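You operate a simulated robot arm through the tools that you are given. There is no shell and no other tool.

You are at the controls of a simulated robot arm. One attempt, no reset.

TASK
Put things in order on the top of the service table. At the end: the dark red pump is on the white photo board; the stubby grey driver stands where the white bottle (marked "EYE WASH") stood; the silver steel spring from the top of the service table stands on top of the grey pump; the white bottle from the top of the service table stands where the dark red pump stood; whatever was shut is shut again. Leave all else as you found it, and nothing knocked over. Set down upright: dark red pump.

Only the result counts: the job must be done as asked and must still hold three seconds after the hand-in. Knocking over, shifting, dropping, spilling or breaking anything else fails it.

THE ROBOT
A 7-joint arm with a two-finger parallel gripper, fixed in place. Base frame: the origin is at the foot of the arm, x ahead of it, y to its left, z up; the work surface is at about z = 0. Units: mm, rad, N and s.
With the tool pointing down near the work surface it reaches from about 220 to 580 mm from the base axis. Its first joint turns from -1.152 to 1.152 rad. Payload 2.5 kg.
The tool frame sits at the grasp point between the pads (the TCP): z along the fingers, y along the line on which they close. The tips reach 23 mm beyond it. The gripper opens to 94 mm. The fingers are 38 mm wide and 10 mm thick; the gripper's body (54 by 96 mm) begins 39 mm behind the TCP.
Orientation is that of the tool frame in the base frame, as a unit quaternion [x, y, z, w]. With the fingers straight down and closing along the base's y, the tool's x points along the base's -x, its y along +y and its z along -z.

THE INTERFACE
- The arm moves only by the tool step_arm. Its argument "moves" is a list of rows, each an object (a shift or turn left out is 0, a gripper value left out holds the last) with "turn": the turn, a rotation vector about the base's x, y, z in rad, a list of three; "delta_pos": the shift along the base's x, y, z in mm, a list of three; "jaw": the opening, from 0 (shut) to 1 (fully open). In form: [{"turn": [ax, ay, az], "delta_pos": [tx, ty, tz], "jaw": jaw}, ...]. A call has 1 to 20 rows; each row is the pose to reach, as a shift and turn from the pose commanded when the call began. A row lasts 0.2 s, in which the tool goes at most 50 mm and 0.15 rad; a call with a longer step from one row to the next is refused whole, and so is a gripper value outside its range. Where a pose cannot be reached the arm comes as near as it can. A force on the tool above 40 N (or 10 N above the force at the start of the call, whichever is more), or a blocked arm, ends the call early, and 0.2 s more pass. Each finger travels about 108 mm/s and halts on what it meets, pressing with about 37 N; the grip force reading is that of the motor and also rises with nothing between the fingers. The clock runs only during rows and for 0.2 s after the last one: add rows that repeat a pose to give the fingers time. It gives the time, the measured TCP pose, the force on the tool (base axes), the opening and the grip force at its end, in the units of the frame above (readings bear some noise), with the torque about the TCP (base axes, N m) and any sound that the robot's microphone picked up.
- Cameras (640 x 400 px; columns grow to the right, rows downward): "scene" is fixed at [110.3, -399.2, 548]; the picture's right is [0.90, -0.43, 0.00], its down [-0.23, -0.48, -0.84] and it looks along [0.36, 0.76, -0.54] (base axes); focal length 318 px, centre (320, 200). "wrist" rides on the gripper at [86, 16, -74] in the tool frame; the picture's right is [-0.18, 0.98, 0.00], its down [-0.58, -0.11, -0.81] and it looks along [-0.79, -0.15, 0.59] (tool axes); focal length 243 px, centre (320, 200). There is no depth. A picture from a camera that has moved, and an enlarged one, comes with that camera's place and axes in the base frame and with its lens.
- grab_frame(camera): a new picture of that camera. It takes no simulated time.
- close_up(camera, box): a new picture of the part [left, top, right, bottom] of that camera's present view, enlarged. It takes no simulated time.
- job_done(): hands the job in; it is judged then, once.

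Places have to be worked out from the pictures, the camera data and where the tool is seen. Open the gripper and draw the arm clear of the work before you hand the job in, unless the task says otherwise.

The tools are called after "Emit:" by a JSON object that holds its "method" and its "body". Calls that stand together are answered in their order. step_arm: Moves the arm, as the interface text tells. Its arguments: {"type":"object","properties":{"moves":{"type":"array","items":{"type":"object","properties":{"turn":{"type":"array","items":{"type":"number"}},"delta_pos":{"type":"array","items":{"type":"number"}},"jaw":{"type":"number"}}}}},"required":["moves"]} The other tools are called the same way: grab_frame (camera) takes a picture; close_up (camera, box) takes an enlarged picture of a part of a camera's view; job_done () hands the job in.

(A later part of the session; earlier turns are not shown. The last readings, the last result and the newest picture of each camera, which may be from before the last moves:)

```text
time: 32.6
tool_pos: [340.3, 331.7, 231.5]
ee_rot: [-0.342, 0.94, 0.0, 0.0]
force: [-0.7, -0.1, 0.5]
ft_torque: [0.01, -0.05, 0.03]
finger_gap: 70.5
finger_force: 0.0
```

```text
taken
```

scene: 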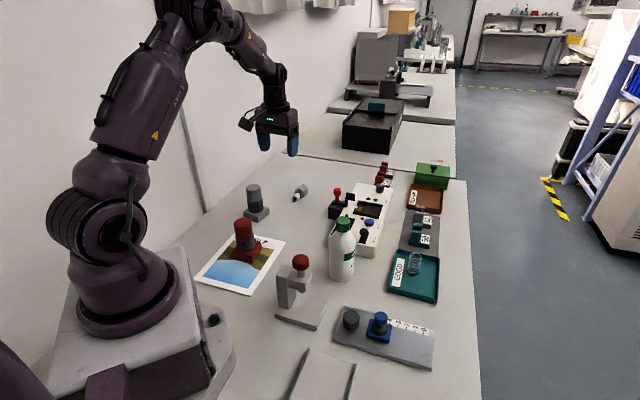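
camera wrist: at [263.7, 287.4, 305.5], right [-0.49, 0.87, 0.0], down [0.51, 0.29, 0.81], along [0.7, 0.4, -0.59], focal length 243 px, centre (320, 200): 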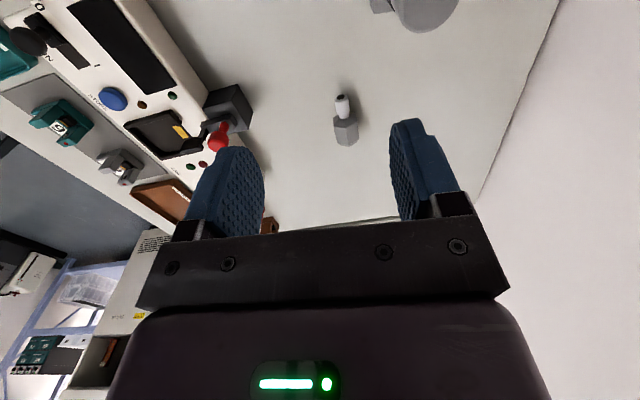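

Now the driver is in plain sight. I zoom in on it in both views, and on the bottle at its new spot.

Emit:
{"method": "close_up", "body": {"camera": "wrist", "box": [305, 80, 385, 160]}}

Emit:
{"method": "close_up", "body": {"camera": "scene", "box": [270, 170, 330, 215]}}

Emit:
{"method": "close_up", "body": {"camera": "scene", "box": [290, 200, 450, 300]}}

```text
5.00 times, centred on (345, 120) of wrist
camera zoom: at [263.7, 287.4, 305.5], right [-0.49, 0.87, 0.0], down [0.51, 0.29, 0.81], along [0.7, 0.4, -0.59], focal length 1213 px, centre (195, 600)
```

zoom: 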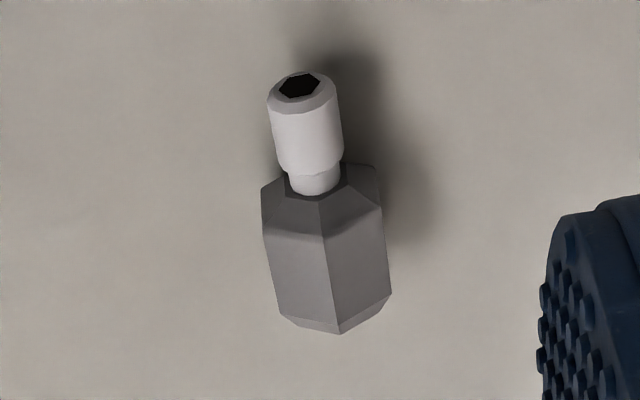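

```text
8.89 times, centred on (300, 192) of scene
camera zoom: at [110.3, -399.1, 548.0], right [0.9, -0.43, 0.0], down [-0.23, -0.48, -0.84], along [0.36, 0.76, -0.54], focal length 2825 px, centre (498, 267)
```

zoom: 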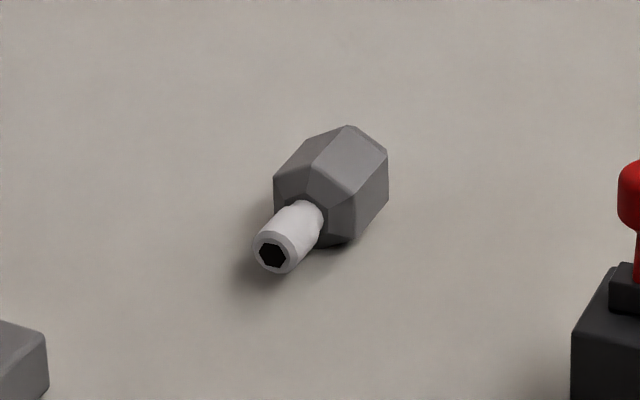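

```text
4.00 times, centred on (370, 250) of scene
camera zoom: at [110.3, -399.1, 548.0], right [0.9, -0.43, 0.0], down [-0.23, -0.48, -0.84], along [0.36, 0.76, -0.54], focal length 1271 px, centre (120, 0)
```

zoom: 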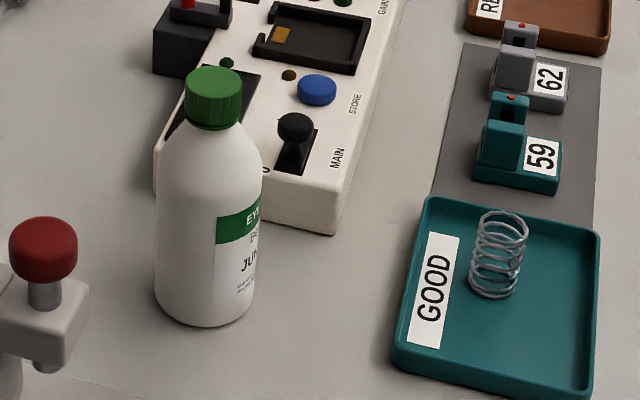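

The driver lies with a ridge upward, so its two side flats are vertical. They are about 34.5 mm apart, with the axis at yaw 42.5° and the handle centre at about (433, 425). At r of about 600 mm I need to tilt the tool outward by about 0.2 rad, so I go to a tilted hover above it.

Emit:
{"method": "step_arm", "body": {"moves": [{"delta_pos": [15, 15, -15], "turn": [0.022, -0.024, 0.007], "jaw": 0.7}, {"delta_pos": [32, 32, -35], "turn": [0.045, -0.049, 0.015], "jaw": 0.7}, {"delta_pos": [50, 50, -58], "turn": [0.068, -0.074, 0.022], "jaw": 0.7}, {"delta_pos": [68, 69, -82], "turn": [0.09, -0.098, 0.03], "jaw": 0.7}, {"delta_pos": [82, 84, -105], "turn": [0.113, -0.123, 0.037], "jaw": 0.7}, {"delta_pos": [88, 89.5, -122], "turn": [0.135, -0.147, 0.044], "jaw": 0.7}, {"delta_pos": [88, 89.5, -122], "turn": [0.135, -0.147, 0.044], "jaw": 0.7}]}}

Emit:
{"method": "grab_frame", "body": {"camera": "wrist"}}

Emit:
{"method": "close_up", "body": {"camera": "scene", "box": [220, 110, 360, 220]}}

```text
time: 34.2
tool_pos: [428.7, 420.5, 108.7]
ee_rot: [-0.361, 0.927, 0.039, 0.093]
force: [-0.6, 0.0, -0.2]
ft_torque: [0.02, -0.02, -0.02]
finger_gap: 65.7
finger_force: 0.1
```

```text
taken
camera wrist: at [344.4, 365.2, 164.9], right [-0.53, 0.85, 0.04], down [0.38, 0.19, 0.91], along [0.76, 0.5, -0.42], focal length 243 px, centre (320, 200)
```

wrist: 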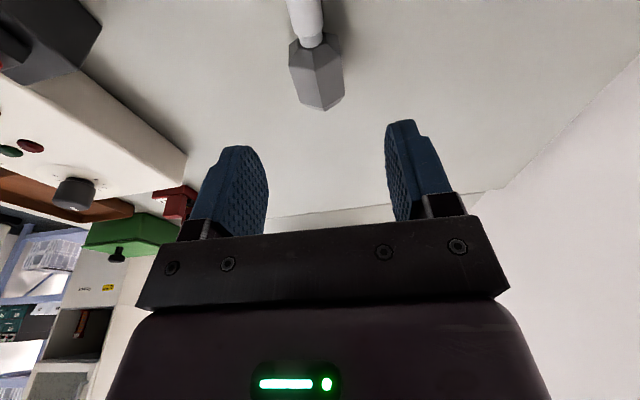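

```text
3.64 times, centred on (290, 165) of scene
camera zoom: at [110.3, -399.2, 548.0], right [0.9, -0.43, 0.0], down [-0.23, -0.48, -0.84], along [0.36, 0.76, -0.54], focal length 1156 px, centre (429, 327)
```

zoom: 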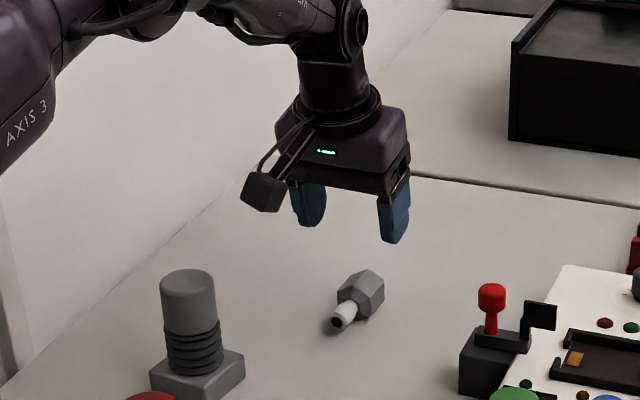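

The tilted hover is reached, so the driver is in reach. I zoom in to refine its position and yaw.

Emit:
{"method": "close_up", "body": {"camera": "wrist", "box": [250, 0, 410, 120]}}

```text
3.33 times, centred on (330, 60) of wrist
camera zoom: at [344.4, 365.2, 164.9], right [-0.53, 0.85, 0.04], down [0.38, 0.19, 0.91], along [0.76, 0.5, -0.42], focal length 809 px, centre (287, 667)
```

zoom: 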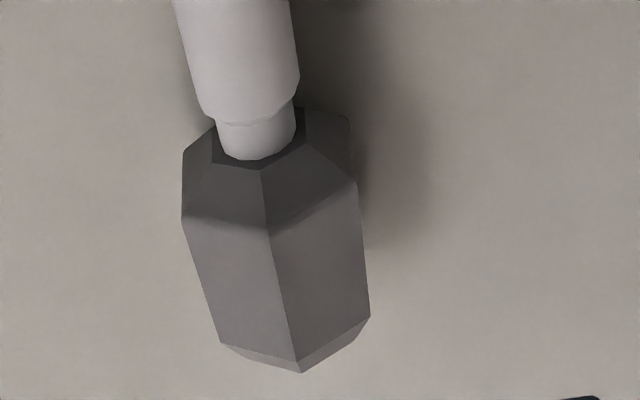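

The refined handle centre is (433.5, 426) with yaw 42.8°, and the gripper is centred across it within 1 mm. I descend with open fingers to TCP z = 31.

Emit:
{"method": "step_arm", "body": {"moves": [{"delta_pos": [1, 1, -20], "jaw": 0.7}, {"delta_pos": [2, 2, -40], "jaw": 0.7}, {"delta_pos": [2.5, 2.5, -58], "jaw": 0.7}, {"delta_pos": [2.5, 2.5, -70], "jaw": 0.7}, {"delta_pos": [2.5, 2.5, -79], "jaw": 0.7}, {"delta_pos": [2.5, 2.5, -79], "jaw": 0.7}]}}

Emit:
{"method": "grab_frame", "body": {"camera": "wrist"}}

Emit:
{"method": "close_up", "body": {"camera": "scene", "box": [240, 130, 360, 220]}}

```text
time: 35.6
tool_pos: [431.5, 423.5, 30.8]
ee_rot: [-0.36, 0.927, 0.039, 0.092]
force: [-0.6, 0.3, 0.1]
ft_torque: [-0.02, 0.0, 0.0]
finger_gap: 65.8
finger_force: 0.0
```

```text
taken
camera wrist: at [346.8, 367.9, 86.4], right [-0.53, 0.85, 0.04], down [0.38, 0.19, 0.91], along [0.76, 0.5, -0.42], focal length 243 px, centre (320, 200)
```

wrist: 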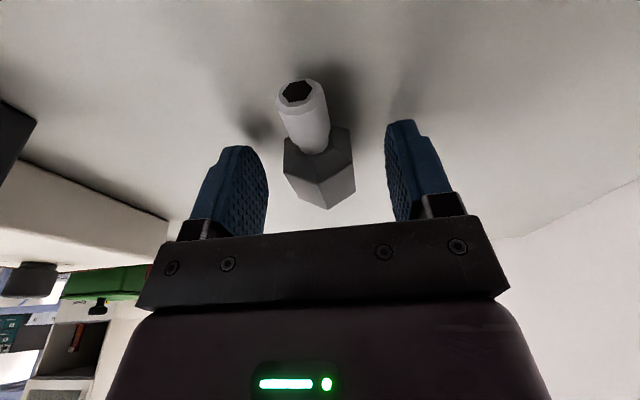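

```text
4.44 times, centred on (300, 175) of scene
camera zoom: at [110.3, -399.2, 548.0], right [0.9, -0.43, 0.0], down [-0.23, -0.48, -0.84], along [0.36, 0.76, -0.54], focal length 1412 px, centre (409, 311)
```

zoom: 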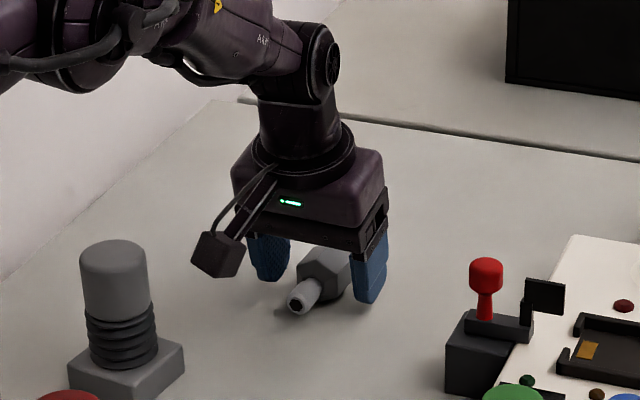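

The driver's handle lies between the pads with the tips clear of the table. I close on the flats.

Emit:
{"method": "step_arm", "body": {"moves": [{"jaw": 0.5}, {"jaw": 0.4}, {"jaw": 0.3}, {"jaw": 0.25}, {"jaw": 0.25}, {"jaw": 0.25}]}}

Emit:
{"method": "grab_frame", "body": {"camera": "wrist"}}

```text
time: 37.0
tool_pos: [430.5, 424.2, 31.1]
ee_rot: [-0.361, 0.927, 0.039, 0.092]
force: [-0.2, -0.2, 0.1]
ft_torque: [0.02, 0.0, 0.0]
finger_gap: 36.7
finger_force: 37.1
```

```text
taken
camera wrist: at [346.8, 367.8, 86.5], right [-0.53, 0.85, 0.04], down [0.38, 0.19, 0.91], along [0.76, 0.5, -0.42], focal length 243 px, centre (320, 200)
```

wrist: 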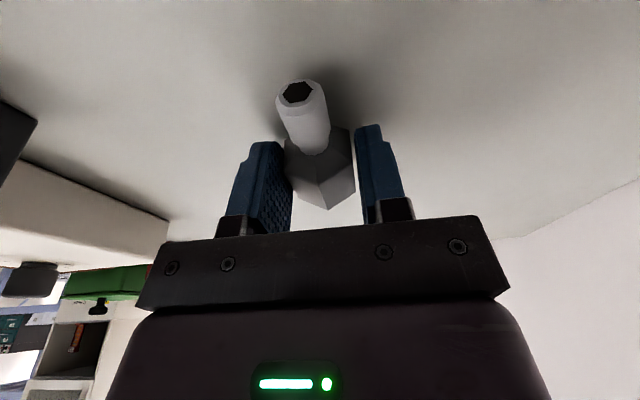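

The handle is held at 36.7 mm. I lift gently and check.

Emit:
{"method": "step_arm", "body": {"moves": [{"delta_pos": [0, 0, 5]}, {"delta_pos": [0, 0, 15]}, {"delta_pos": [0, 0, 35]}, {"delta_pos": [0, 0, 55]}, {"delta_pos": [0, 0, 55]}]}}

Emit:
{"method": "grab_frame", "body": {"camera": "wrist"}}

Emit:
{"method": "close_up", "body": {"camera": "scene", "box": [240, 110, 360, 200]}}

```text
time: 38.2
tool_pos: [430.7, 422.9, 85.0]
ee_rot: [-0.361, 0.927, 0.038, 0.092]
force: [-0.2, 0.0, -0.9]
ft_torque: [-0.05, 0.02, 0.02]
finger_gap: 36.3
finger_force: 37.3
```

```text
taken
camera wrist: at [346.9, 367.4, 141.8], right [-0.53, 0.85, 0.04], down [0.38, 0.19, 0.9], along [0.76, 0.5, -0.42], focal length 243 px, centre (320, 200)
```

wrist: 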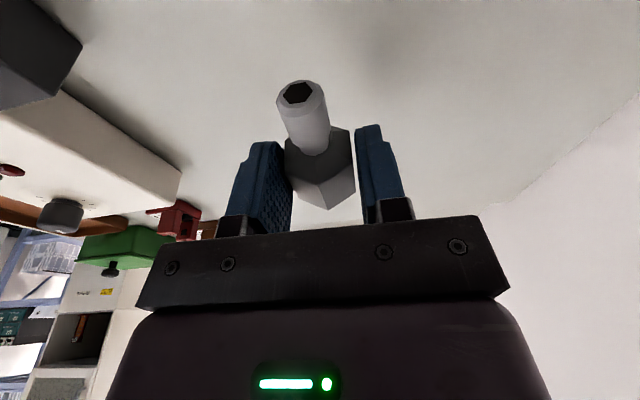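

```text
4.44 times, centred on (300, 155) of scene
camera zoom: at [110.3, -399.2, 548.0], right [0.9, -0.43, 0.0], down [-0.23, -0.48, -0.84], along [0.36, 0.76, -0.54], focal length 1412 px, centre (409, 400)
```

zoom: 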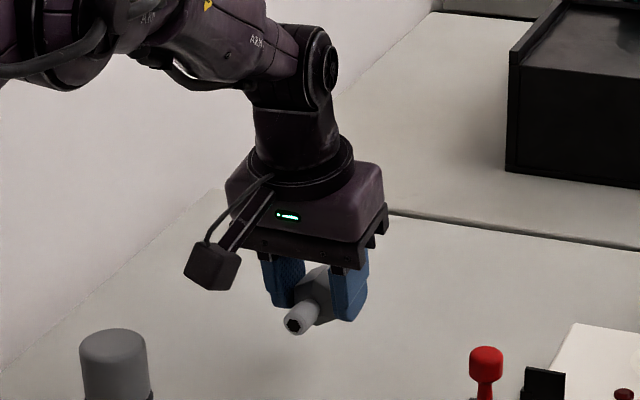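

The driver came up cleanly. I carry it to the bottle's old spot, rotating the tool back to yaw 0 so that the camera stays clear of both pumps and keeping the same tilt.

Emit:
{"method": "step_arm", "body": {"moves": [{"delta_pos": [0, 0, 25]}, {"delta_pos": [-3, -5, 55]}, {"delta_pos": [-14, -24, 64], "turn": [0, 0, -0.09]}, {"delta_pos": [-28, -47, 64], "turn": [0, 0, -0.21]}, {"delta_pos": [-42, -70, 64], "turn": [0, 0, -0.33]}, {"delta_pos": [-56, -93, 64], "turn": [0, 0, -0.45]}, {"delta_pos": [-70, -116, 64], "turn": [0, 0, -0.57]}, {"delta_pos": [-82, -135, 64], "turn": [0, 0, -0.68]}, {"delta_pos": [-86.5, -143.5, 60], "turn": [0, 0, -0.7418]}, {"delta_pos": [-86.5, -143.5, 40], "turn": [0, 0, -0.7418]}, {"delta_pos": [-86.5, -143.5, 20], "turn": [0, 0, -0.7418]}, {"delta_pos": [-86.5, -143.5, 0], "turn": [0, 0, -0.7418]}, {"delta_pos": [-86.5, -143.5, -15], "turn": [0, 0, -0.7418]}, {"delta_pos": [-86.5, -143.5, -25], "turn": [0, 0, -0.7418]}, {"delta_pos": [-86.5, -143.5, -25], "turn": [0, 0, -0.7418]}]}}

Emit:
{"method": "grab_frame", "body": {"camera": "wrist"}}

Emit:
{"method": "close_up", "body": {"camera": "scene", "box": [190, 140, 350, 260]}}

```text
time: 41.4
tool_pos: [345.3, 279.1, 60.4]
ee_rot: [0.0, 0.995, 0.002, 0.101]
force: [0.1, 0.5, -1.4]
ft_torque: [0.01, 0.02, 0.02]
finger_gap: 36.8
finger_force: 37.4
```

```text
taken
camera wrist: at [245.5, 295.6, 116.7], right [0.18, 0.98, 0.04], down [0.41, -0.11, 0.91], along [0.89, -0.14, -0.42], focal length 243 px, centre (320, 200)
```

wrist: 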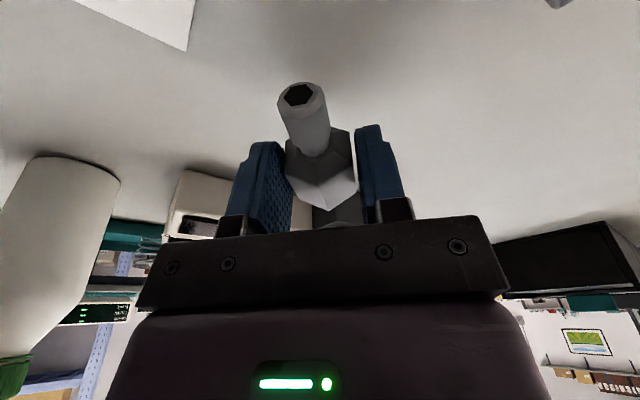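

```text
3.33 times, centred on (270, 200) of scene
camera zoom: at [110.3, -399.2, 548.0], right [0.9, -0.43, 0.0], down [-0.23, -0.48, -0.84], along [0.36, 0.76, -0.54], focal length 1059 px, centre (487, 200)
```

zoom: 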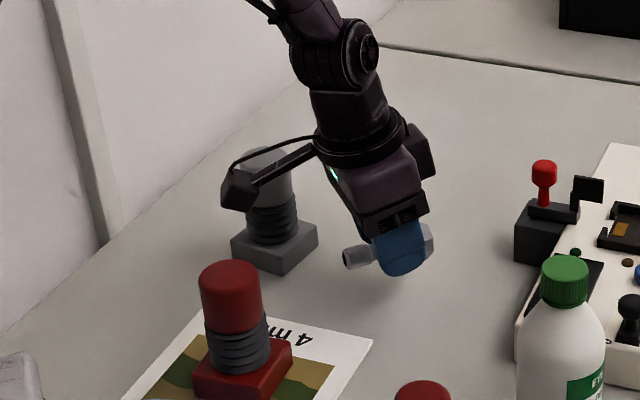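

The driver is level and over the bottle's old spot, with good clearance around it. I lower it to just above the table.

Emit:
{"method": "step_arm", "body": {"moves": [{"delta_pos": [0, 0, -10]}, {"delta_pos": [0, 0, -19]}, {"delta_pos": [0, 0, -26]}, {"delta_pos": [0, 0, -28.5]}, {"delta_pos": [0, 0, -28.5]}]}}

Emit:
{"method": "close_up", "body": {"camera": "scene", "box": [240, 165, 340, 240]}}

```text
time: 42.6
tool_pos: [345.0, 279.8, 32.2]
ee_rot: [-0.001, 0.995, 0.003, 0.1]
force: [0.0, -0.2, -1.5]
ft_torque: [0.04, 0.03, -0.01]
finger_gap: 36.6
finger_force: 37.4
```

```text
5.33 times, centred on (290, 202) of scene
camera zoom: at [110.3, -399.2, 548.0], right [0.9, -0.43, 0.0], down [-0.23, -0.48, -0.84], along [0.36, 0.76, -0.54], focal length 1695 px, centre (480, 187)
```

zoom: 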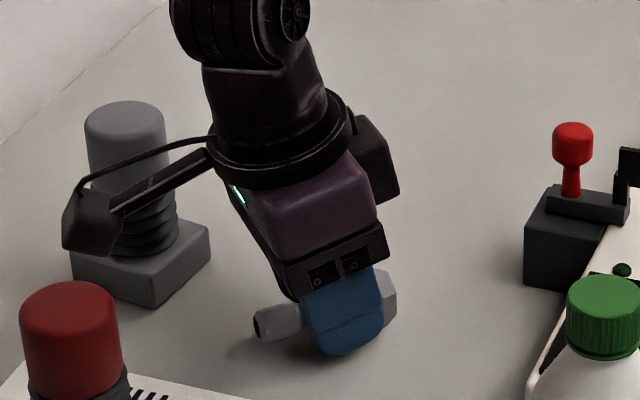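

The driver is about 1.5 mm above the table and still free of load. I step down by 1 mm.

Emit:
{"method": "step_arm", "body": {"moves": [{"delta_pos": [0, 0, -1]}, {"delta_pos": [0, 0, -1]}]}}

```text
time: 43.2
tool_pos: [345.2, 279.3, 31.4]
ee_rot: [-0.001, 0.995, 0.003, 0.101]
force: [0.8, -0.3, -0.9]
ft_torque: [0.0, -0.02, 0.0]
finger_gap: 36.7
finger_force: 36.9
```

No contact sign yet (commanded 31.6); 0.7 mm further.

Emit:
{"method": "step_arm", "body": {"moves": [{"delta_pos": [0, 0, -0.7]}, {"delta_pos": [0, 0, -0.7]}]}}

```text
time: 43.8
tool_pos: [344.4, 280.6, 30.8]
ee_rot: [0.0, 0.995, 0.002, 0.1]
force: [0.4, -0.7, 5.4]
ft_torque: [-0.07, 0.02, 0.01]
finger_gap: 36.5
finger_force: 36.7
```

Contact (fz = 5.4). I open slowly to leave the driver resting in place.

Emit:
{"method": "step_arm", "body": {"moves": [{"jaw": 0.4}, {"jaw": 0.43}, {"jaw": 0.5}, {"jaw": 0.6}, {"jaw": 0.7}, {"jaw": 0.75}, {"jaw": 0.75}]}}

Emit:
{"method": "grab_frame", "body": {"camera": "wrist"}}

Emit:
{"method": "close_up", "body": {"camera": "scene", "box": [240, 165, 340, 240]}}

```text
time: 45.4
tool_pos: [345.1, 279.3, 30.3]
ee_rot: [0.0, 0.995, 0.003, 0.1]
force: [0.8, 0.2, 0.0]
ft_torque: [-0.02, 0.0, 0.0]
finger_gap: 70.4
finger_force: 0.1
```

```text
taken
camera wrist: at [245.0, 295.5, 86.3], right [0.18, 0.98, 0.04], down [0.41, -0.11, 0.91], along [0.89, -0.15, -0.42], focal length 243 px, centre (320, 200)
```

wrist: 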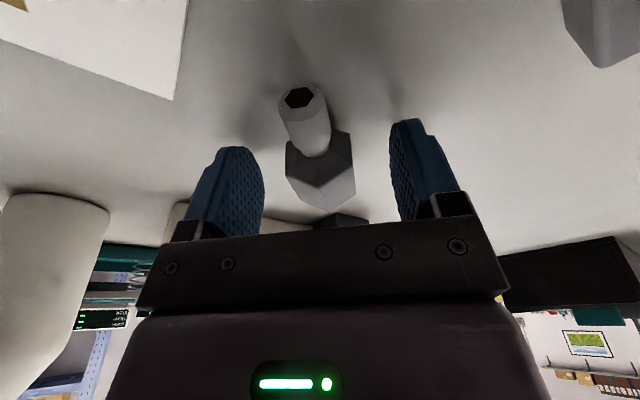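

```text
5.33 times, centred on (290, 202) of scene
camera zoom: at [110.3, -399.2, 548.0], right [0.9, -0.43, 0.0], down [-0.23, -0.48, -0.84], along [0.36, 0.76, -0.54], focal length 1695 px, centre (480, 187)
```

zoom: 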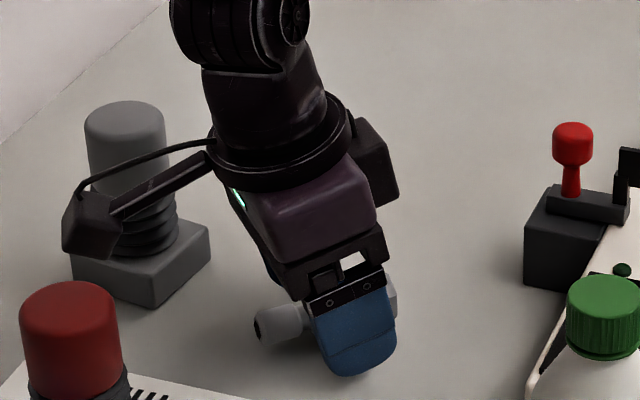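

The driver rests still between the open fingers. I rise straight up, then remove the tilt at height.

Emit:
{"method": "step_arm", "body": {"moves": [{"delta_pos": [0, 0, 10], "jaw": 0.75}, {"delta_pos": [0, 0, 30], "jaw": 0.75}, {"delta_pos": [0, 0, 65], "jaw": 0.75}, {"delta_pos": [0, 0, 105], "jaw": 0.75}, {"delta_pos": [0, 0, 145], "turn": [0, 0.07, 0], "jaw": 0.75}, {"delta_pos": [0, 0, 180], "turn": [0, 0.14, 0], "jaw": 0.75}, {"delta_pos": [0, 0, 200], "turn": [0, 0.2, 0], "jaw": 0.75}, {"delta_pos": [0, 0, 200], "turn": [0, 0.2, 0], "jaw": 0.75}]}}

Emit:
{"method": "close_up", "body": {"camera": "scene", "box": [180, 150, 340, 280]}}

Emit:
{"method": "grab_frame", "body": {"camera": "wrist"}}

```text
time: 47.2
tool_pos: [343.5, 278.8, 231.4]
ee_rot: [0.0, 1.0, 0.002, -0.001]
force: [-0.3, 0.9, 0.0]
ft_torque: [-0.01, -0.01, 0.0]
finger_gap: 70.3
finger_force: 0.1
```

```text
3.08 times, centred on (260, 215) of scene
camera zoom: at [110.3, -399.2, 548.0], right [0.9, -0.43, 0.0], down [-0.23, -0.48, -0.84], along [0.36, 0.76, -0.54], focal length 978 px, centre (505, 154)
```

zoom: 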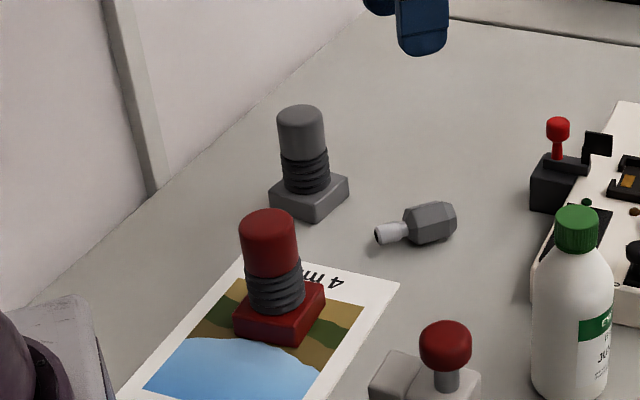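

```text
taken
camera wrist: at [257.7, 295.2, 306.3], right [0.18, 0.98, 0.0], down [0.58, -0.11, 0.81], along [0.79, -0.14, -0.59], focal length 243 px, centre (320, 200)
```

wrist: 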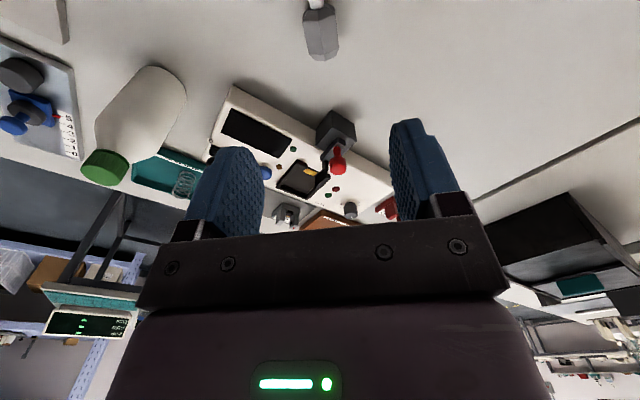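

The driver lies still on the bottle's old spot, handle centre about (350, 279) and overall middle about (339, 277). Next is the spring: I move at height to a hover over the GOOD tray.

Emit:
{"method": "step_arm", "body": {"moves": [{"delta_pos": [10, -15, 0], "jaw": 0.75}, {"delta_pos": [30, -45, 0], "jaw": 0.75}, {"delta_pos": [52, -78, 0], "jaw": 0.75}, {"delta_pos": [74, -111, 0], "jaw": 0.75}, {"delta_pos": [96, -144, 0], "jaw": 0.75}, {"delta_pos": [118, -177, 0], "jaw": 0.75}, {"delta_pos": [140, -210, -10], "jaw": 0.75}, {"delta_pos": [162, -243, -25], "jaw": 0.7}, {"delta_pos": [180, -268, -45], "jaw": 0.7}, {"delta_pos": [191, -284, -61], "jaw": 0.7}, {"delta_pos": [191, -284, -61], "jaw": 0.7}]}}

Emit:
{"method": "grab_frame", "body": {"camera": "wrist"}}

Emit:
{"method": "grab_frame", "body": {"camera": "scene"}}

```text
time: 49.6
tool_pos: [533.8, -4.7, 169.0]
ee_rot: [0.0, 1.0, 0.003, 0.0]
force: [0.5, 1.0, -1.2]
ft_torque: [0.02, 0.02, 0.01]
finger_gap: 65.7
finger_force: 0.0
```

```text
taken
camera wrist: at [448.6, 11.8, 243.7], right [0.18, 0.98, 0.01], down [0.58, -0.11, 0.81], along [0.79, -0.14, -0.59], focal length 243 px, centre (320, 200)
```

wrist: 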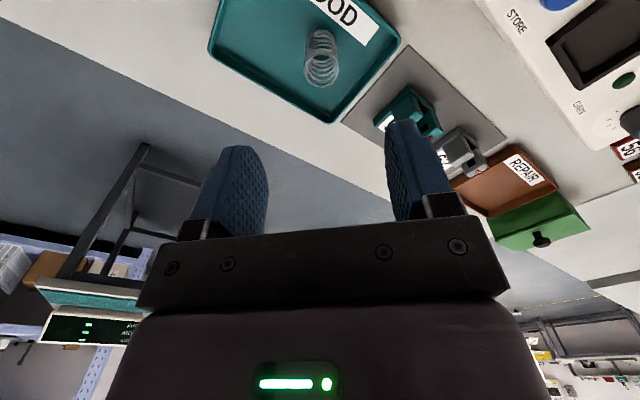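

```text
taken
```

scene: 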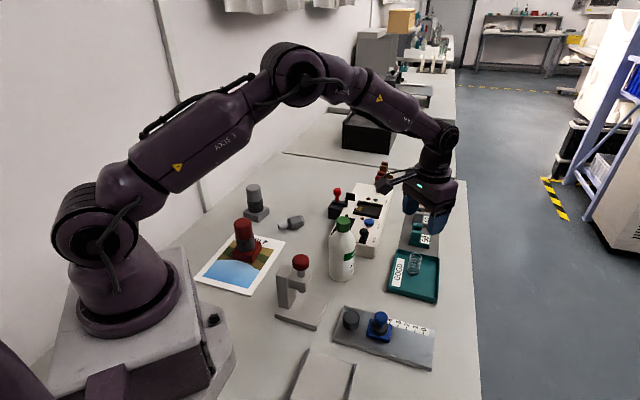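

I'm hovering above the tray. I zoom on the spring to fix its position.

Emit:
{"method": "close_up", "body": {"camera": "wrist", "box": [270, 10, 380, 110]}}

Emit:
{"method": "close_up", "body": {"camera": "scene", "box": [385, 235, 445, 305]}}

```text
4.00 times, centred on (325, 60) of wrist
camera zoom: at [448.6, 11.8, 243.7], right [0.18, 0.98, 0.01], down [0.58, -0.11, 0.81], along [0.79, -0.14, -0.59], focal length 970 px, centre (300, 760)
```

zoom: 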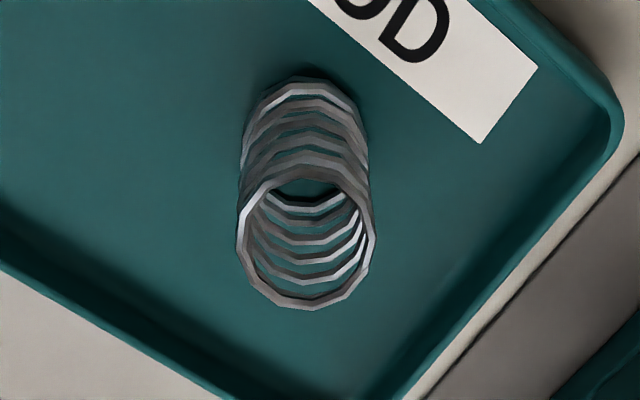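

```text
5.71 times, centred on (415, 270) of scene
camera zoom: at [110.3, -399.2, 548.0], right [0.9, -0.43, 0.0], down [-0.23, -0.48, -0.84], along [0.36, 0.76, -0.54], focal length 1816 px, centre (-223, -200)
```

zoom: 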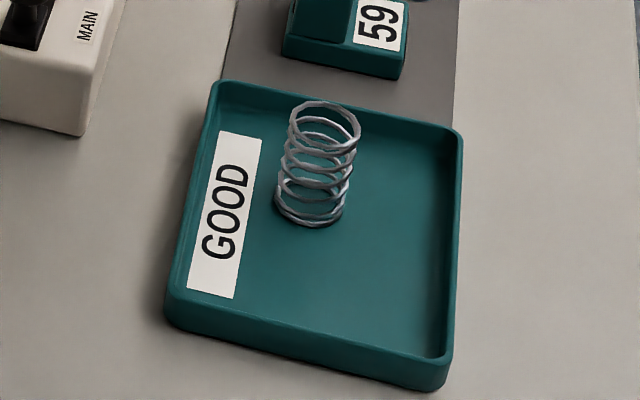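

The spring's axis is at about (540, -4), OD 27 mm, and the fingers have room inside the tray. I narrow the opening to about 52 mm, centre and descend to TCP z = 36.

Emit:
{"method": "step_arm", "body": {"moves": [{"delta_pos": [3, 0.5, -15], "jaw": 0.6}, {"delta_pos": [5, 1, -40], "jaw": 0.55}, {"delta_pos": [5, 1, -65], "jaw": 0.55}, {"delta_pos": [5, 1, -85], "jaw": 0.55}, {"delta_pos": [5, 1, -95], "jaw": 0.55}, {"delta_pos": [5, 1, -95], "jaw": 0.55}]}}

Emit:
{"method": "grab_frame", "body": {"camera": "wrist"}}

Emit:
{"method": "close_up", "body": {"camera": "scene", "box": [375, 185, 465, 305]}}

```text
time: 51.0
tool_pos: [539.7, -3.4, 73.3]
ee_rot: [0.0, 1.0, 0.002, 0.001]
force: [0.9, -0.6, -0.4]
ft_torque: [-0.02, -0.02, -0.01]
finger_gap: 51.7
finger_force: 0.0
```

```text
taken
camera wrist: at [453.9, 12.5, 148.3], right [0.18, 0.98, 0.01], down [0.58, -0.11, 0.81], along [0.79, -0.15, -0.59], focal length 243 px, centre (320, 200)
```

wrist: 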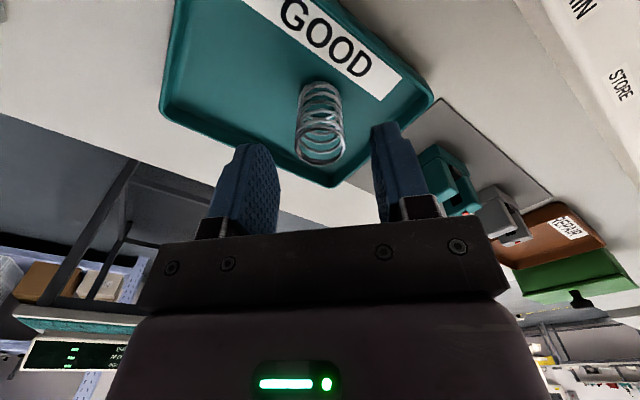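

```text
3.33 times, centred on (420, 245) of scene
camera zoom: at [110.3, -399.2, 548.0], right [0.9, -0.43, 0.0], down [-0.23, -0.48, -0.84], along [0.36, 0.76, -0.54], focal length 1059 px, centre (-13, 50)
```

zoom: 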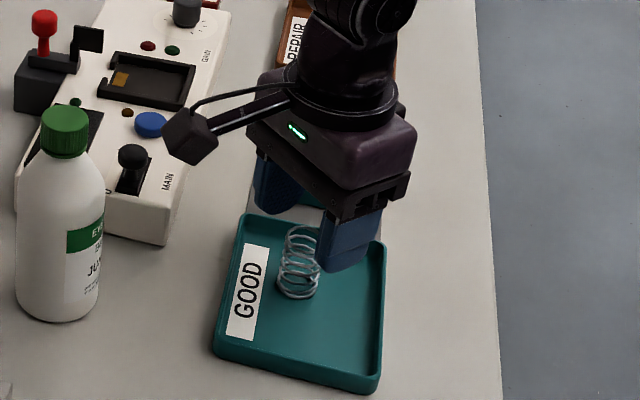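

The spring is centred between the fingers. I descend the last stretch slowly.

Emit:
{"method": "step_arm", "body": {"moves": [{"delta_pos": [0, 0, -12], "jaw": 0.55}, {"delta_pos": [0, 0, -24], "jaw": 0.55}, {"delta_pos": [0, 0, -33], "jaw": 0.55}, {"delta_pos": [0, 0, -39], "jaw": 0.55}, {"delta_pos": [0, 0, -39], "jaw": 0.55}]}}

Emit:
{"method": "grab_frame", "body": {"camera": "wrist"}}

Emit:
{"method": "close_up", "body": {"camera": "scene", "box": [375, 195, 465, 305]}}

```text
time: 52.2
tool_pos: [539.9, -4.3, 35.7]
ee_rot: [0.0, 1.0, 0.003, 0.0]
force: [0.3, -0.2, -0.2]
ft_torque: [0.02, 0.04, 0.01]
finger_gap: 51.6
finger_force: 0.0
```

```text
taken
camera wrist: at [454.1, 12.2, 110.0], right [0.18, 0.98, 0.01], down [0.58, -0.11, 0.81], along [0.79, -0.14, -0.59], focal length 243 px, centre (320, 200)
```

wrist: 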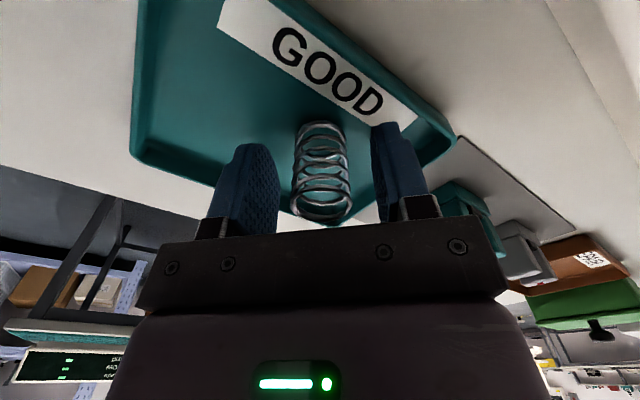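

```text
3.64 times, centred on (420, 250) of scene
camera zoom: at [110.3, -399.2, 548.0], right [0.9, -0.43, 0.0], down [-0.23, -0.48, -0.84], along [0.36, 0.76, -0.54], focal length 1156 px, centre (-44, 18)
```

zoom: 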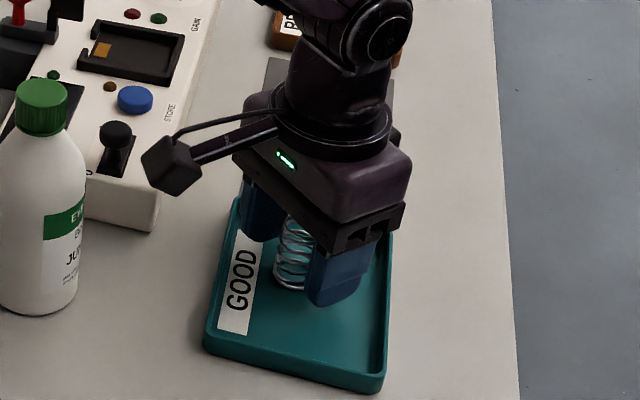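

The fingers are inside the tray without touching it. I close on the spring.

Emit:
{"method": "step_arm", "body": {"moves": [{"jaw": 0.45}, {"jaw": 0.35}, {"jaw": 0.28}, {"jaw": 0.22}, {"jaw": 0.22}, {"jaw": 0.22}]}}

Emit:
{"method": "grab_frame", "body": {"camera": "wrist"}}

```text
time: 53.6
tool_pos: [540.5, -3.6, 35.2]
ee_rot: [0.0, 1.0, 0.003, -0.001]
force: [-0.4, 0.5, -0.8]
ft_torque: [0.01, 0.01, -0.03]
finger_gap: 27.0
finger_force: 36.7
```

```text
taken
camera wrist: at [454.0, 12.1, 110.1], right [0.18, 0.98, 0.01], down [0.58, -0.11, 0.81], along [0.79, -0.15, -0.59], focal length 243 px, centre (320, 200)
```

wrist: 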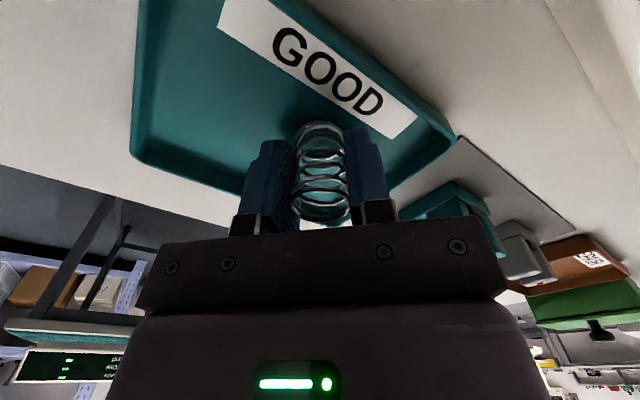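

The spring is gripped at 27 mm, upright and undistorted. I lift it out of the tray.

Emit:
{"method": "step_arm", "body": {"moves": [{"delta_pos": [0, 0, 6]}, {"delta_pos": [0, 0, 18]}, {"delta_pos": [0, 0, 40]}, {"delta_pos": [0, 0, 75]}, {"delta_pos": [0, 0, 110]}, {"delta_pos": [0, 0, 140]}, {"delta_pos": [0, 0, 140]}]}}

Emit:
{"method": "grab_frame", "body": {"camera": "wrist"}}

Emit:
{"method": "grab_frame", "body": {"camera": "scene"}}

```text
time: 55.2
tool_pos: [539.5, -3.3, 175.4]
ee_rot: [0.0, 1.0, 0.003, 0.0]
force: [-0.1, 0.0, -0.3]
ft_torque: [-0.01, 0.02, 0.02]
finger_gap: 26.3
finger_force: 36.9
```

```text
taken
camera wrist: at [453.6, 13.2, 250.2], right [0.18, 0.98, 0.01], down [0.58, -0.11, 0.81], along [0.79, -0.14, -0.59], focal length 243 px, centre (320, 200)
```

wrist: 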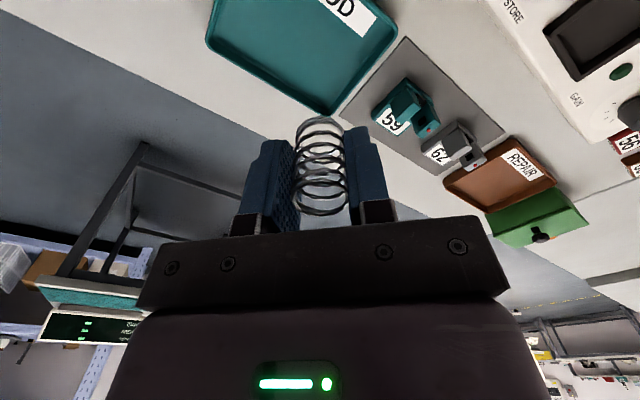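

```text
taken
```

scene: 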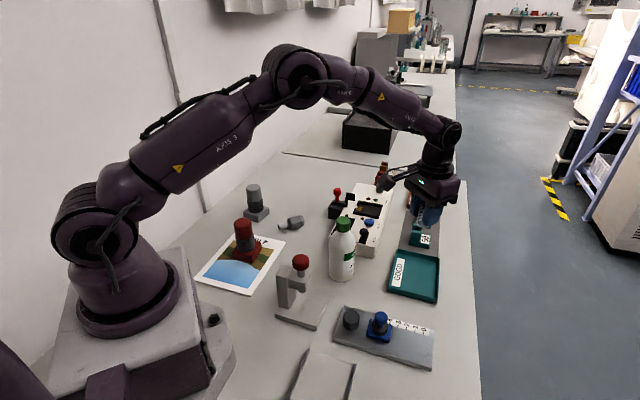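

The spring is out and upright, and the tray is unmoved. I raise it and carry it at height to a hover above the grey pump, yawing to +40°.

Emit:
{"method": "step_arm", "body": {"moves": [{"delta_pos": [-8, 11, 30], "turn": [0, 0, 0.02]}, {"delta_pos": [-21.5, 30, 55], "turn": [0, 0, 0.056]}, {"delta_pos": [-43, 60, 70], "turn": [0, 0, 0.112]}, {"delta_pos": [-64.5, 90.5, 74], "turn": [0, 0, 0.168]}, {"delta_pos": [-86, 120.5, 74], "turn": [0, 0, 0.223]}, {"delta_pos": [-107.5, 151, 74], "turn": [0, 0, 0.279]}, {"delta_pos": [-129, 181, 74], "turn": [0, 0, 0.335]}, {"delta_pos": [-150.5, 211, 74], "turn": [0, 0, 0.391]}, {"delta_pos": [-172, 241, 74], "turn": [0, 0, 0.447]}, {"delta_pos": [-193.5, 271.5, 74], "turn": [0, 0, 0.503]}, {"delta_pos": [-215, 301.5, 74], "turn": [0, 0, 0.558]}, {"delta_pos": [-234, 328, 74], "turn": [0, 0, 0.607]}, {"delta_pos": [-250, 350.5, 74], "turn": [0, 0, 0.649]}, {"delta_pos": [-261, 365.5, 74], "turn": [0, 0, 0.677]}, {"delta_pos": [-269, 377, 74], "turn": [0, 0, 0.698]}, {"delta_pos": [-269, 377, 74], "turn": [0, 0, 0.698]}]}}

Emit:
{"method": "grab_frame", "body": {"camera": "wrist"}}

Emit:
{"method": "grab_frame", "body": {"camera": "scene"}}

```text
time: 58.6
tool_pos: [271.3, 374.5, 249.2]
ee_rot: [-0.342, 0.94, 0.003, -0.001]
force: [-0.2, 0.3, 0.2]
ft_torque: [0.01, -0.01, -0.01]
finger_gap: 26.5
finger_force: 37.0
```

```text
taken
camera wrist: at [195.2, 331.0, 324.3], right [-0.49, 0.87, 0.0], down [0.52, 0.29, 0.81], along [0.7, 0.4, -0.59], focal length 243 px, centre (320, 200)
```

wrist: 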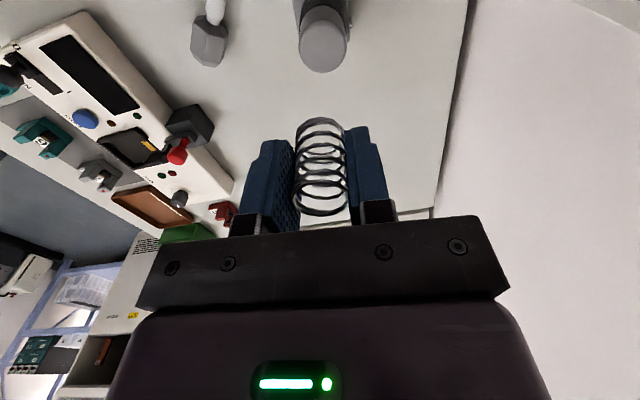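

```text
taken
```

scene: 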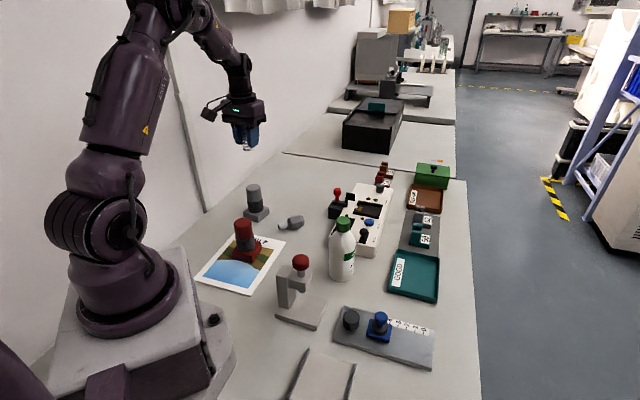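

I zoom on the grey pump's top from the wrist camera to align the spring with its axis.

Emit:
{"method": "close_up", "body": {"camera": "wrist", "box": [270, 0, 380, 90]}}

Emit:
{"method": "close_up", "body": {"camera": "scene", "box": [200, 90, 310, 230]}}

```text
4.44 times, centred on (325, 45) of wrist
camera zoom: at [195.2, 331.0, 324.3], right [-0.49, 0.87, 0.0], down [0.52, 0.29, 0.81], along [0.7, 0.4, -0.59], focal length 1078 px, centre (298, 889)
```

zoom: 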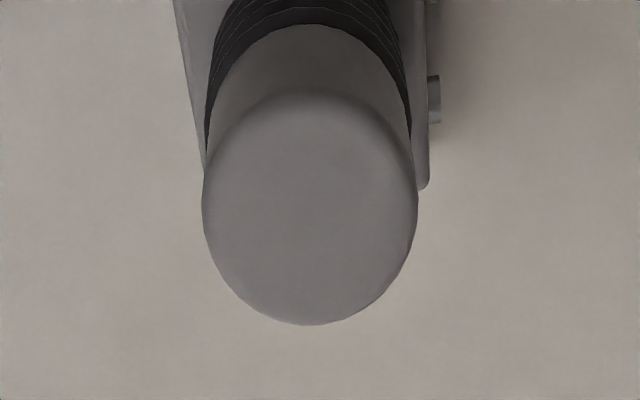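

```text
2.86 times, centred on (255, 160) of scene
camera zoom: at [110.3, -399.1, 548.0], right [0.9, -0.43, 0.0], down [-0.23, -0.48, -0.84], along [0.36, 0.76, -0.54], focal length 908 px, centre (506, 314)
```

zoom: 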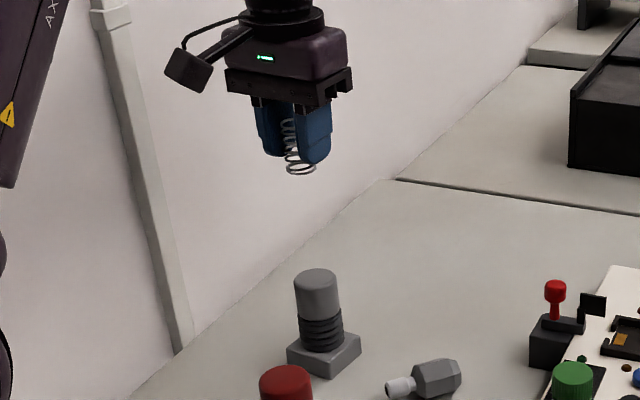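

The wrist view puts the pump axis at about (271.7, 376.5) and the scene view at about (271.2, 373). I take tighter scene crops to reconcile the two.

Emit:
{"method": "close_up", "body": {"camera": "scene", "box": [236, 176, 276, 226]}}

Emit:
{"method": "close_up", "body": {"camera": "scene", "box": [225, 115, 275, 160]}}

```text
8.00 times, centred on (256, 201) of scene
camera zoom: at [110.3, -399.1, 548.0], right [0.9, -0.43, 0.0], down [-0.23, -0.48, -0.84], along [0.36, 0.76, -0.54], focal length 2542 px, centre (832, 192)
```

zoom: 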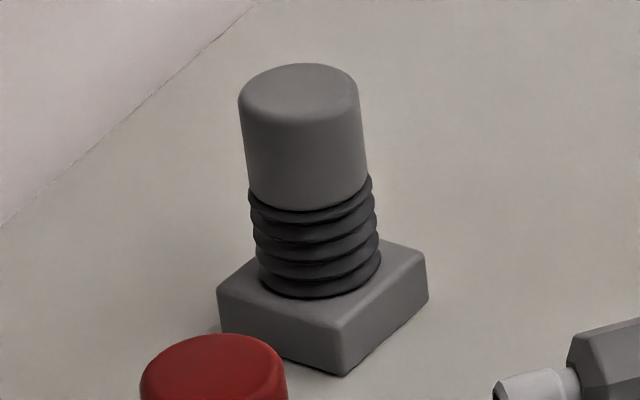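

```text
8.89 times, centred on (250, 138) of scene
camera zoom: at [110.3, -399.1, 548.0], right [0.9, -0.43, 0.0], down [-0.23, -0.48, -0.84], along [0.36, 0.76, -0.54], focal length 2825 px, centre (942, 756)
```

zoom: 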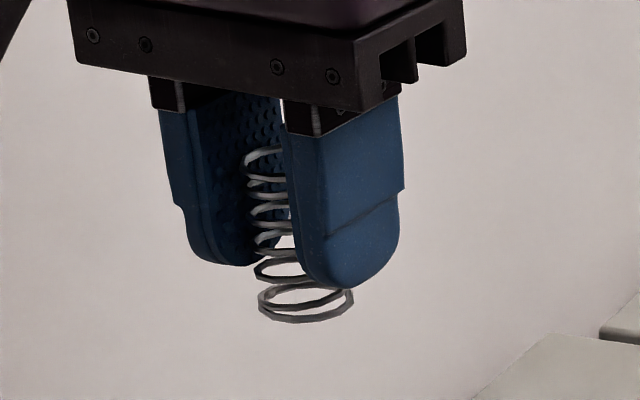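

The two views agree on a small shift. Before placing, I check exactly where the spring sits in the fingers.

Emit:
{"method": "close_up", "body": {"camera": "wrist", "box": [270, 100, 370, 230]}}

```text
3.08 times, centred on (320, 165) of wrist
camera zoom: at [195.2, 331.0, 324.3], right [-0.49, 0.87, 0.0], down [0.52, 0.29, 0.81], along [0.7, 0.4, -0.59], focal length 746 px, centre (320, 308)
```

zoom: 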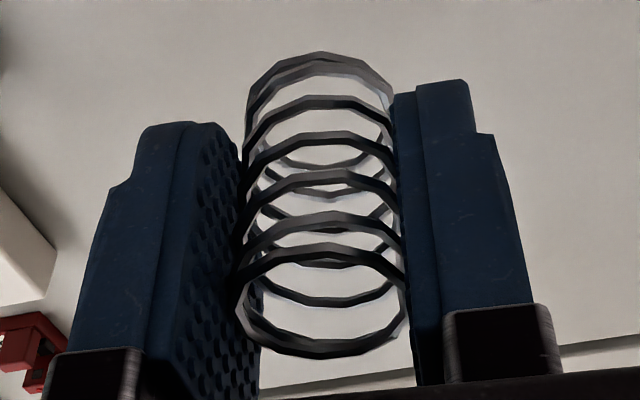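

The spring sits nearly at the TCP, its bottom about 32–35 mm below it. I lower it to about 13 mm above the pump top, shifted by (+1, +3), and compare directly.

Emit:
{"method": "step_arm", "body": {"moves": [{"delta_pos": [1, 3, -15]}, {"delta_pos": [1, 3, -40]}, {"delta_pos": [1, 3, -65]}, {"delta_pos": [1, 3, -85]}, {"delta_pos": [1, 3, -98]}, {"delta_pos": [1, 3, -104]}, {"delta_pos": [1, 3, -104]}]}}

Emit:
{"method": "close_up", "body": {"camera": "wrist", "box": [260, 50, 380, 230]}}

Emit:
{"method": "close_up", "body": {"camera": "scene", "box": [226, 150, 286, 226]}}

```text
time: 60.2
tool_pos: [272.6, 375.7, 145.1]
ee_rot: [-0.341, 0.94, 0.002, -0.001]
force: [0.0, -0.4, -0.1]
ft_torque: [0.01, 0.02, 0.01]
finger_gap: 26.2
finger_force: 36.5
```

```text
2.22 times, centred on (320, 140) of wrist
camera zoom: at [196.0, 332.7, 219.4], right [-0.49, 0.87, 0.0], down [0.52, 0.29, 0.81], along [0.7, 0.4, -0.59], focal length 539 px, centre (320, 333)
```

zoom: 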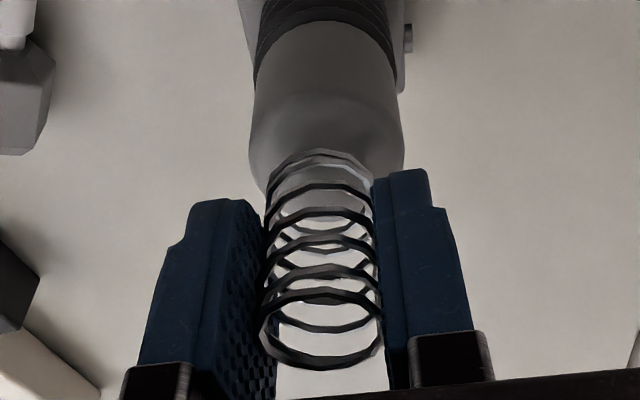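

```text
5.26 times, centred on (256, 188) of scene
camera zoom: at [110.3, -399.2, 548.0], right [0.9, -0.43, 0.0], down [-0.23, -0.48, -0.84], along [0.36, 0.76, -0.54], focal length 1673 px, centre (657, 263)
```

zoom: 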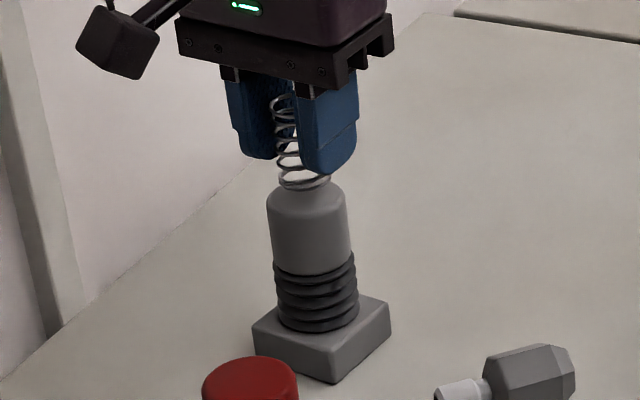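

The spring and the pump top line up within about 1 mm in both views, with a gap of about 12–14 mm. I shift by (-0.6, +1.0) and lower by 9 mm.

Emit:
{"method": "step_arm", "body": {"moves": [{"delta_pos": [-0.6, 1.0, -2]}, {"delta_pos": [-0.6, 1.0, -5]}, {"delta_pos": [-0.6, 1.0, -8]}, {"delta_pos": [-0.6, 1.0, -9]}, {"delta_pos": [-0.6, 1.0, -9]}]}}

Emit:
{"method": "close_up", "body": {"camera": "wrist", "box": [260, 50, 380, 230]}}

Emit:
{"method": "close_up", "body": {"camera": "scene", "box": [236, 165, 276, 205]}}

```text
time: 61.4
tool_pos: [271.0, 376.5, 136.4]
ee_rot: [-0.342, 0.94, 0.003, 0.0]
force: [-0.2, -0.3, -0.8]
ft_torque: [-0.06, -0.02, 0.0]
finger_gap: 26.3
finger_force: 36.4
```

```text
2.22 times, centred on (320, 140) of wrist
camera zoom: at [195.5, 334.0, 210.9], right [-0.49, 0.87, 0.01], down [0.52, 0.29, 0.81], along [0.7, 0.4, -0.59], focal length 539 px, centre (320, 333)
```

zoom: 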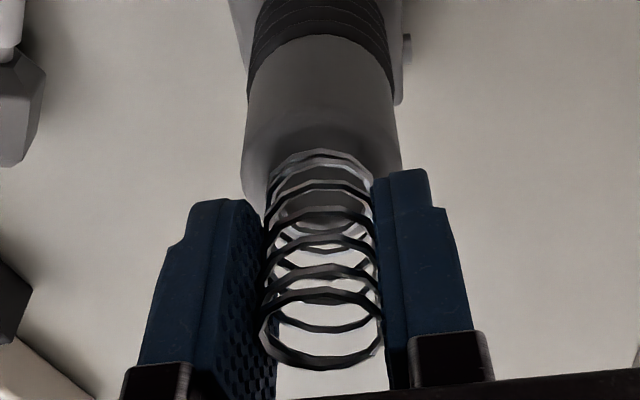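

```text
10.00 times, centred on (256, 185) of scene
camera zoom: at [110.3, -399.2, 548.0], right [0.9, -0.43, 0.0], down [-0.23, -0.48, -0.84], along [0.36, 0.76, -0.54], focal length 3178 px, centre (960, 350)
```

zoom: 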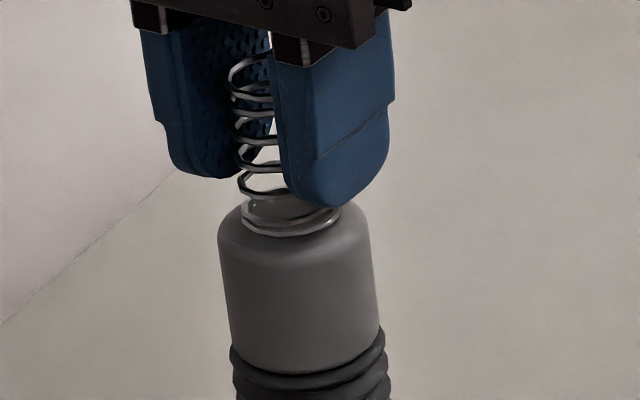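

Alignment is good in both views, with a gap of about 4 mm. I lower in 1 mm steps while watching the force.

Emit:
{"method": "step_arm", "body": {"moves": [{"delta_pos": [0.3, 0, -1]}, {"delta_pos": [0.3, 0, -2]}, {"delta_pos": [0.3, 0, -2]}]}}

Emit:
{"method": "close_up", "body": {"camera": "scene", "box": [236, 165, 276, 205]}}

```text
time: 62.2
tool_pos: [273.1, 378.4, 134.8]
ee_rot: [-0.342, 0.94, 0.003, 0.0]
force: [-1.2, -1.7, 5.4]
ft_torque: [-0.09, 0.03, 0.0]
finger_gap: 26.5
finger_force: 36.6
```

```text
10.00 times, centred on (256, 185) of scene
camera zoom: at [110.3, -399.2, 548.0], right [0.9, -0.43, 0.0], down [-0.23, -0.48, -0.84], along [0.36, 0.76, -0.54], focal length 3178 px, centre (960, 350)
```

zoom: 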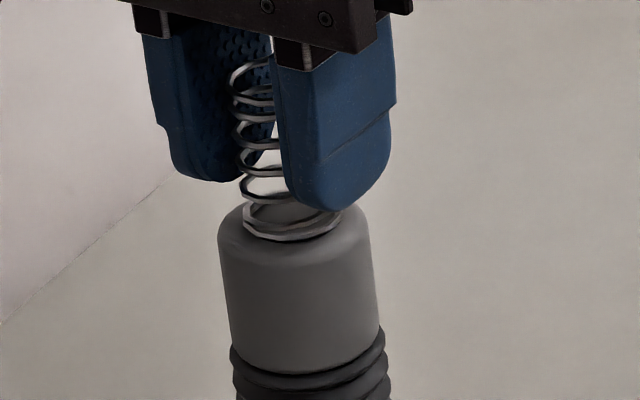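

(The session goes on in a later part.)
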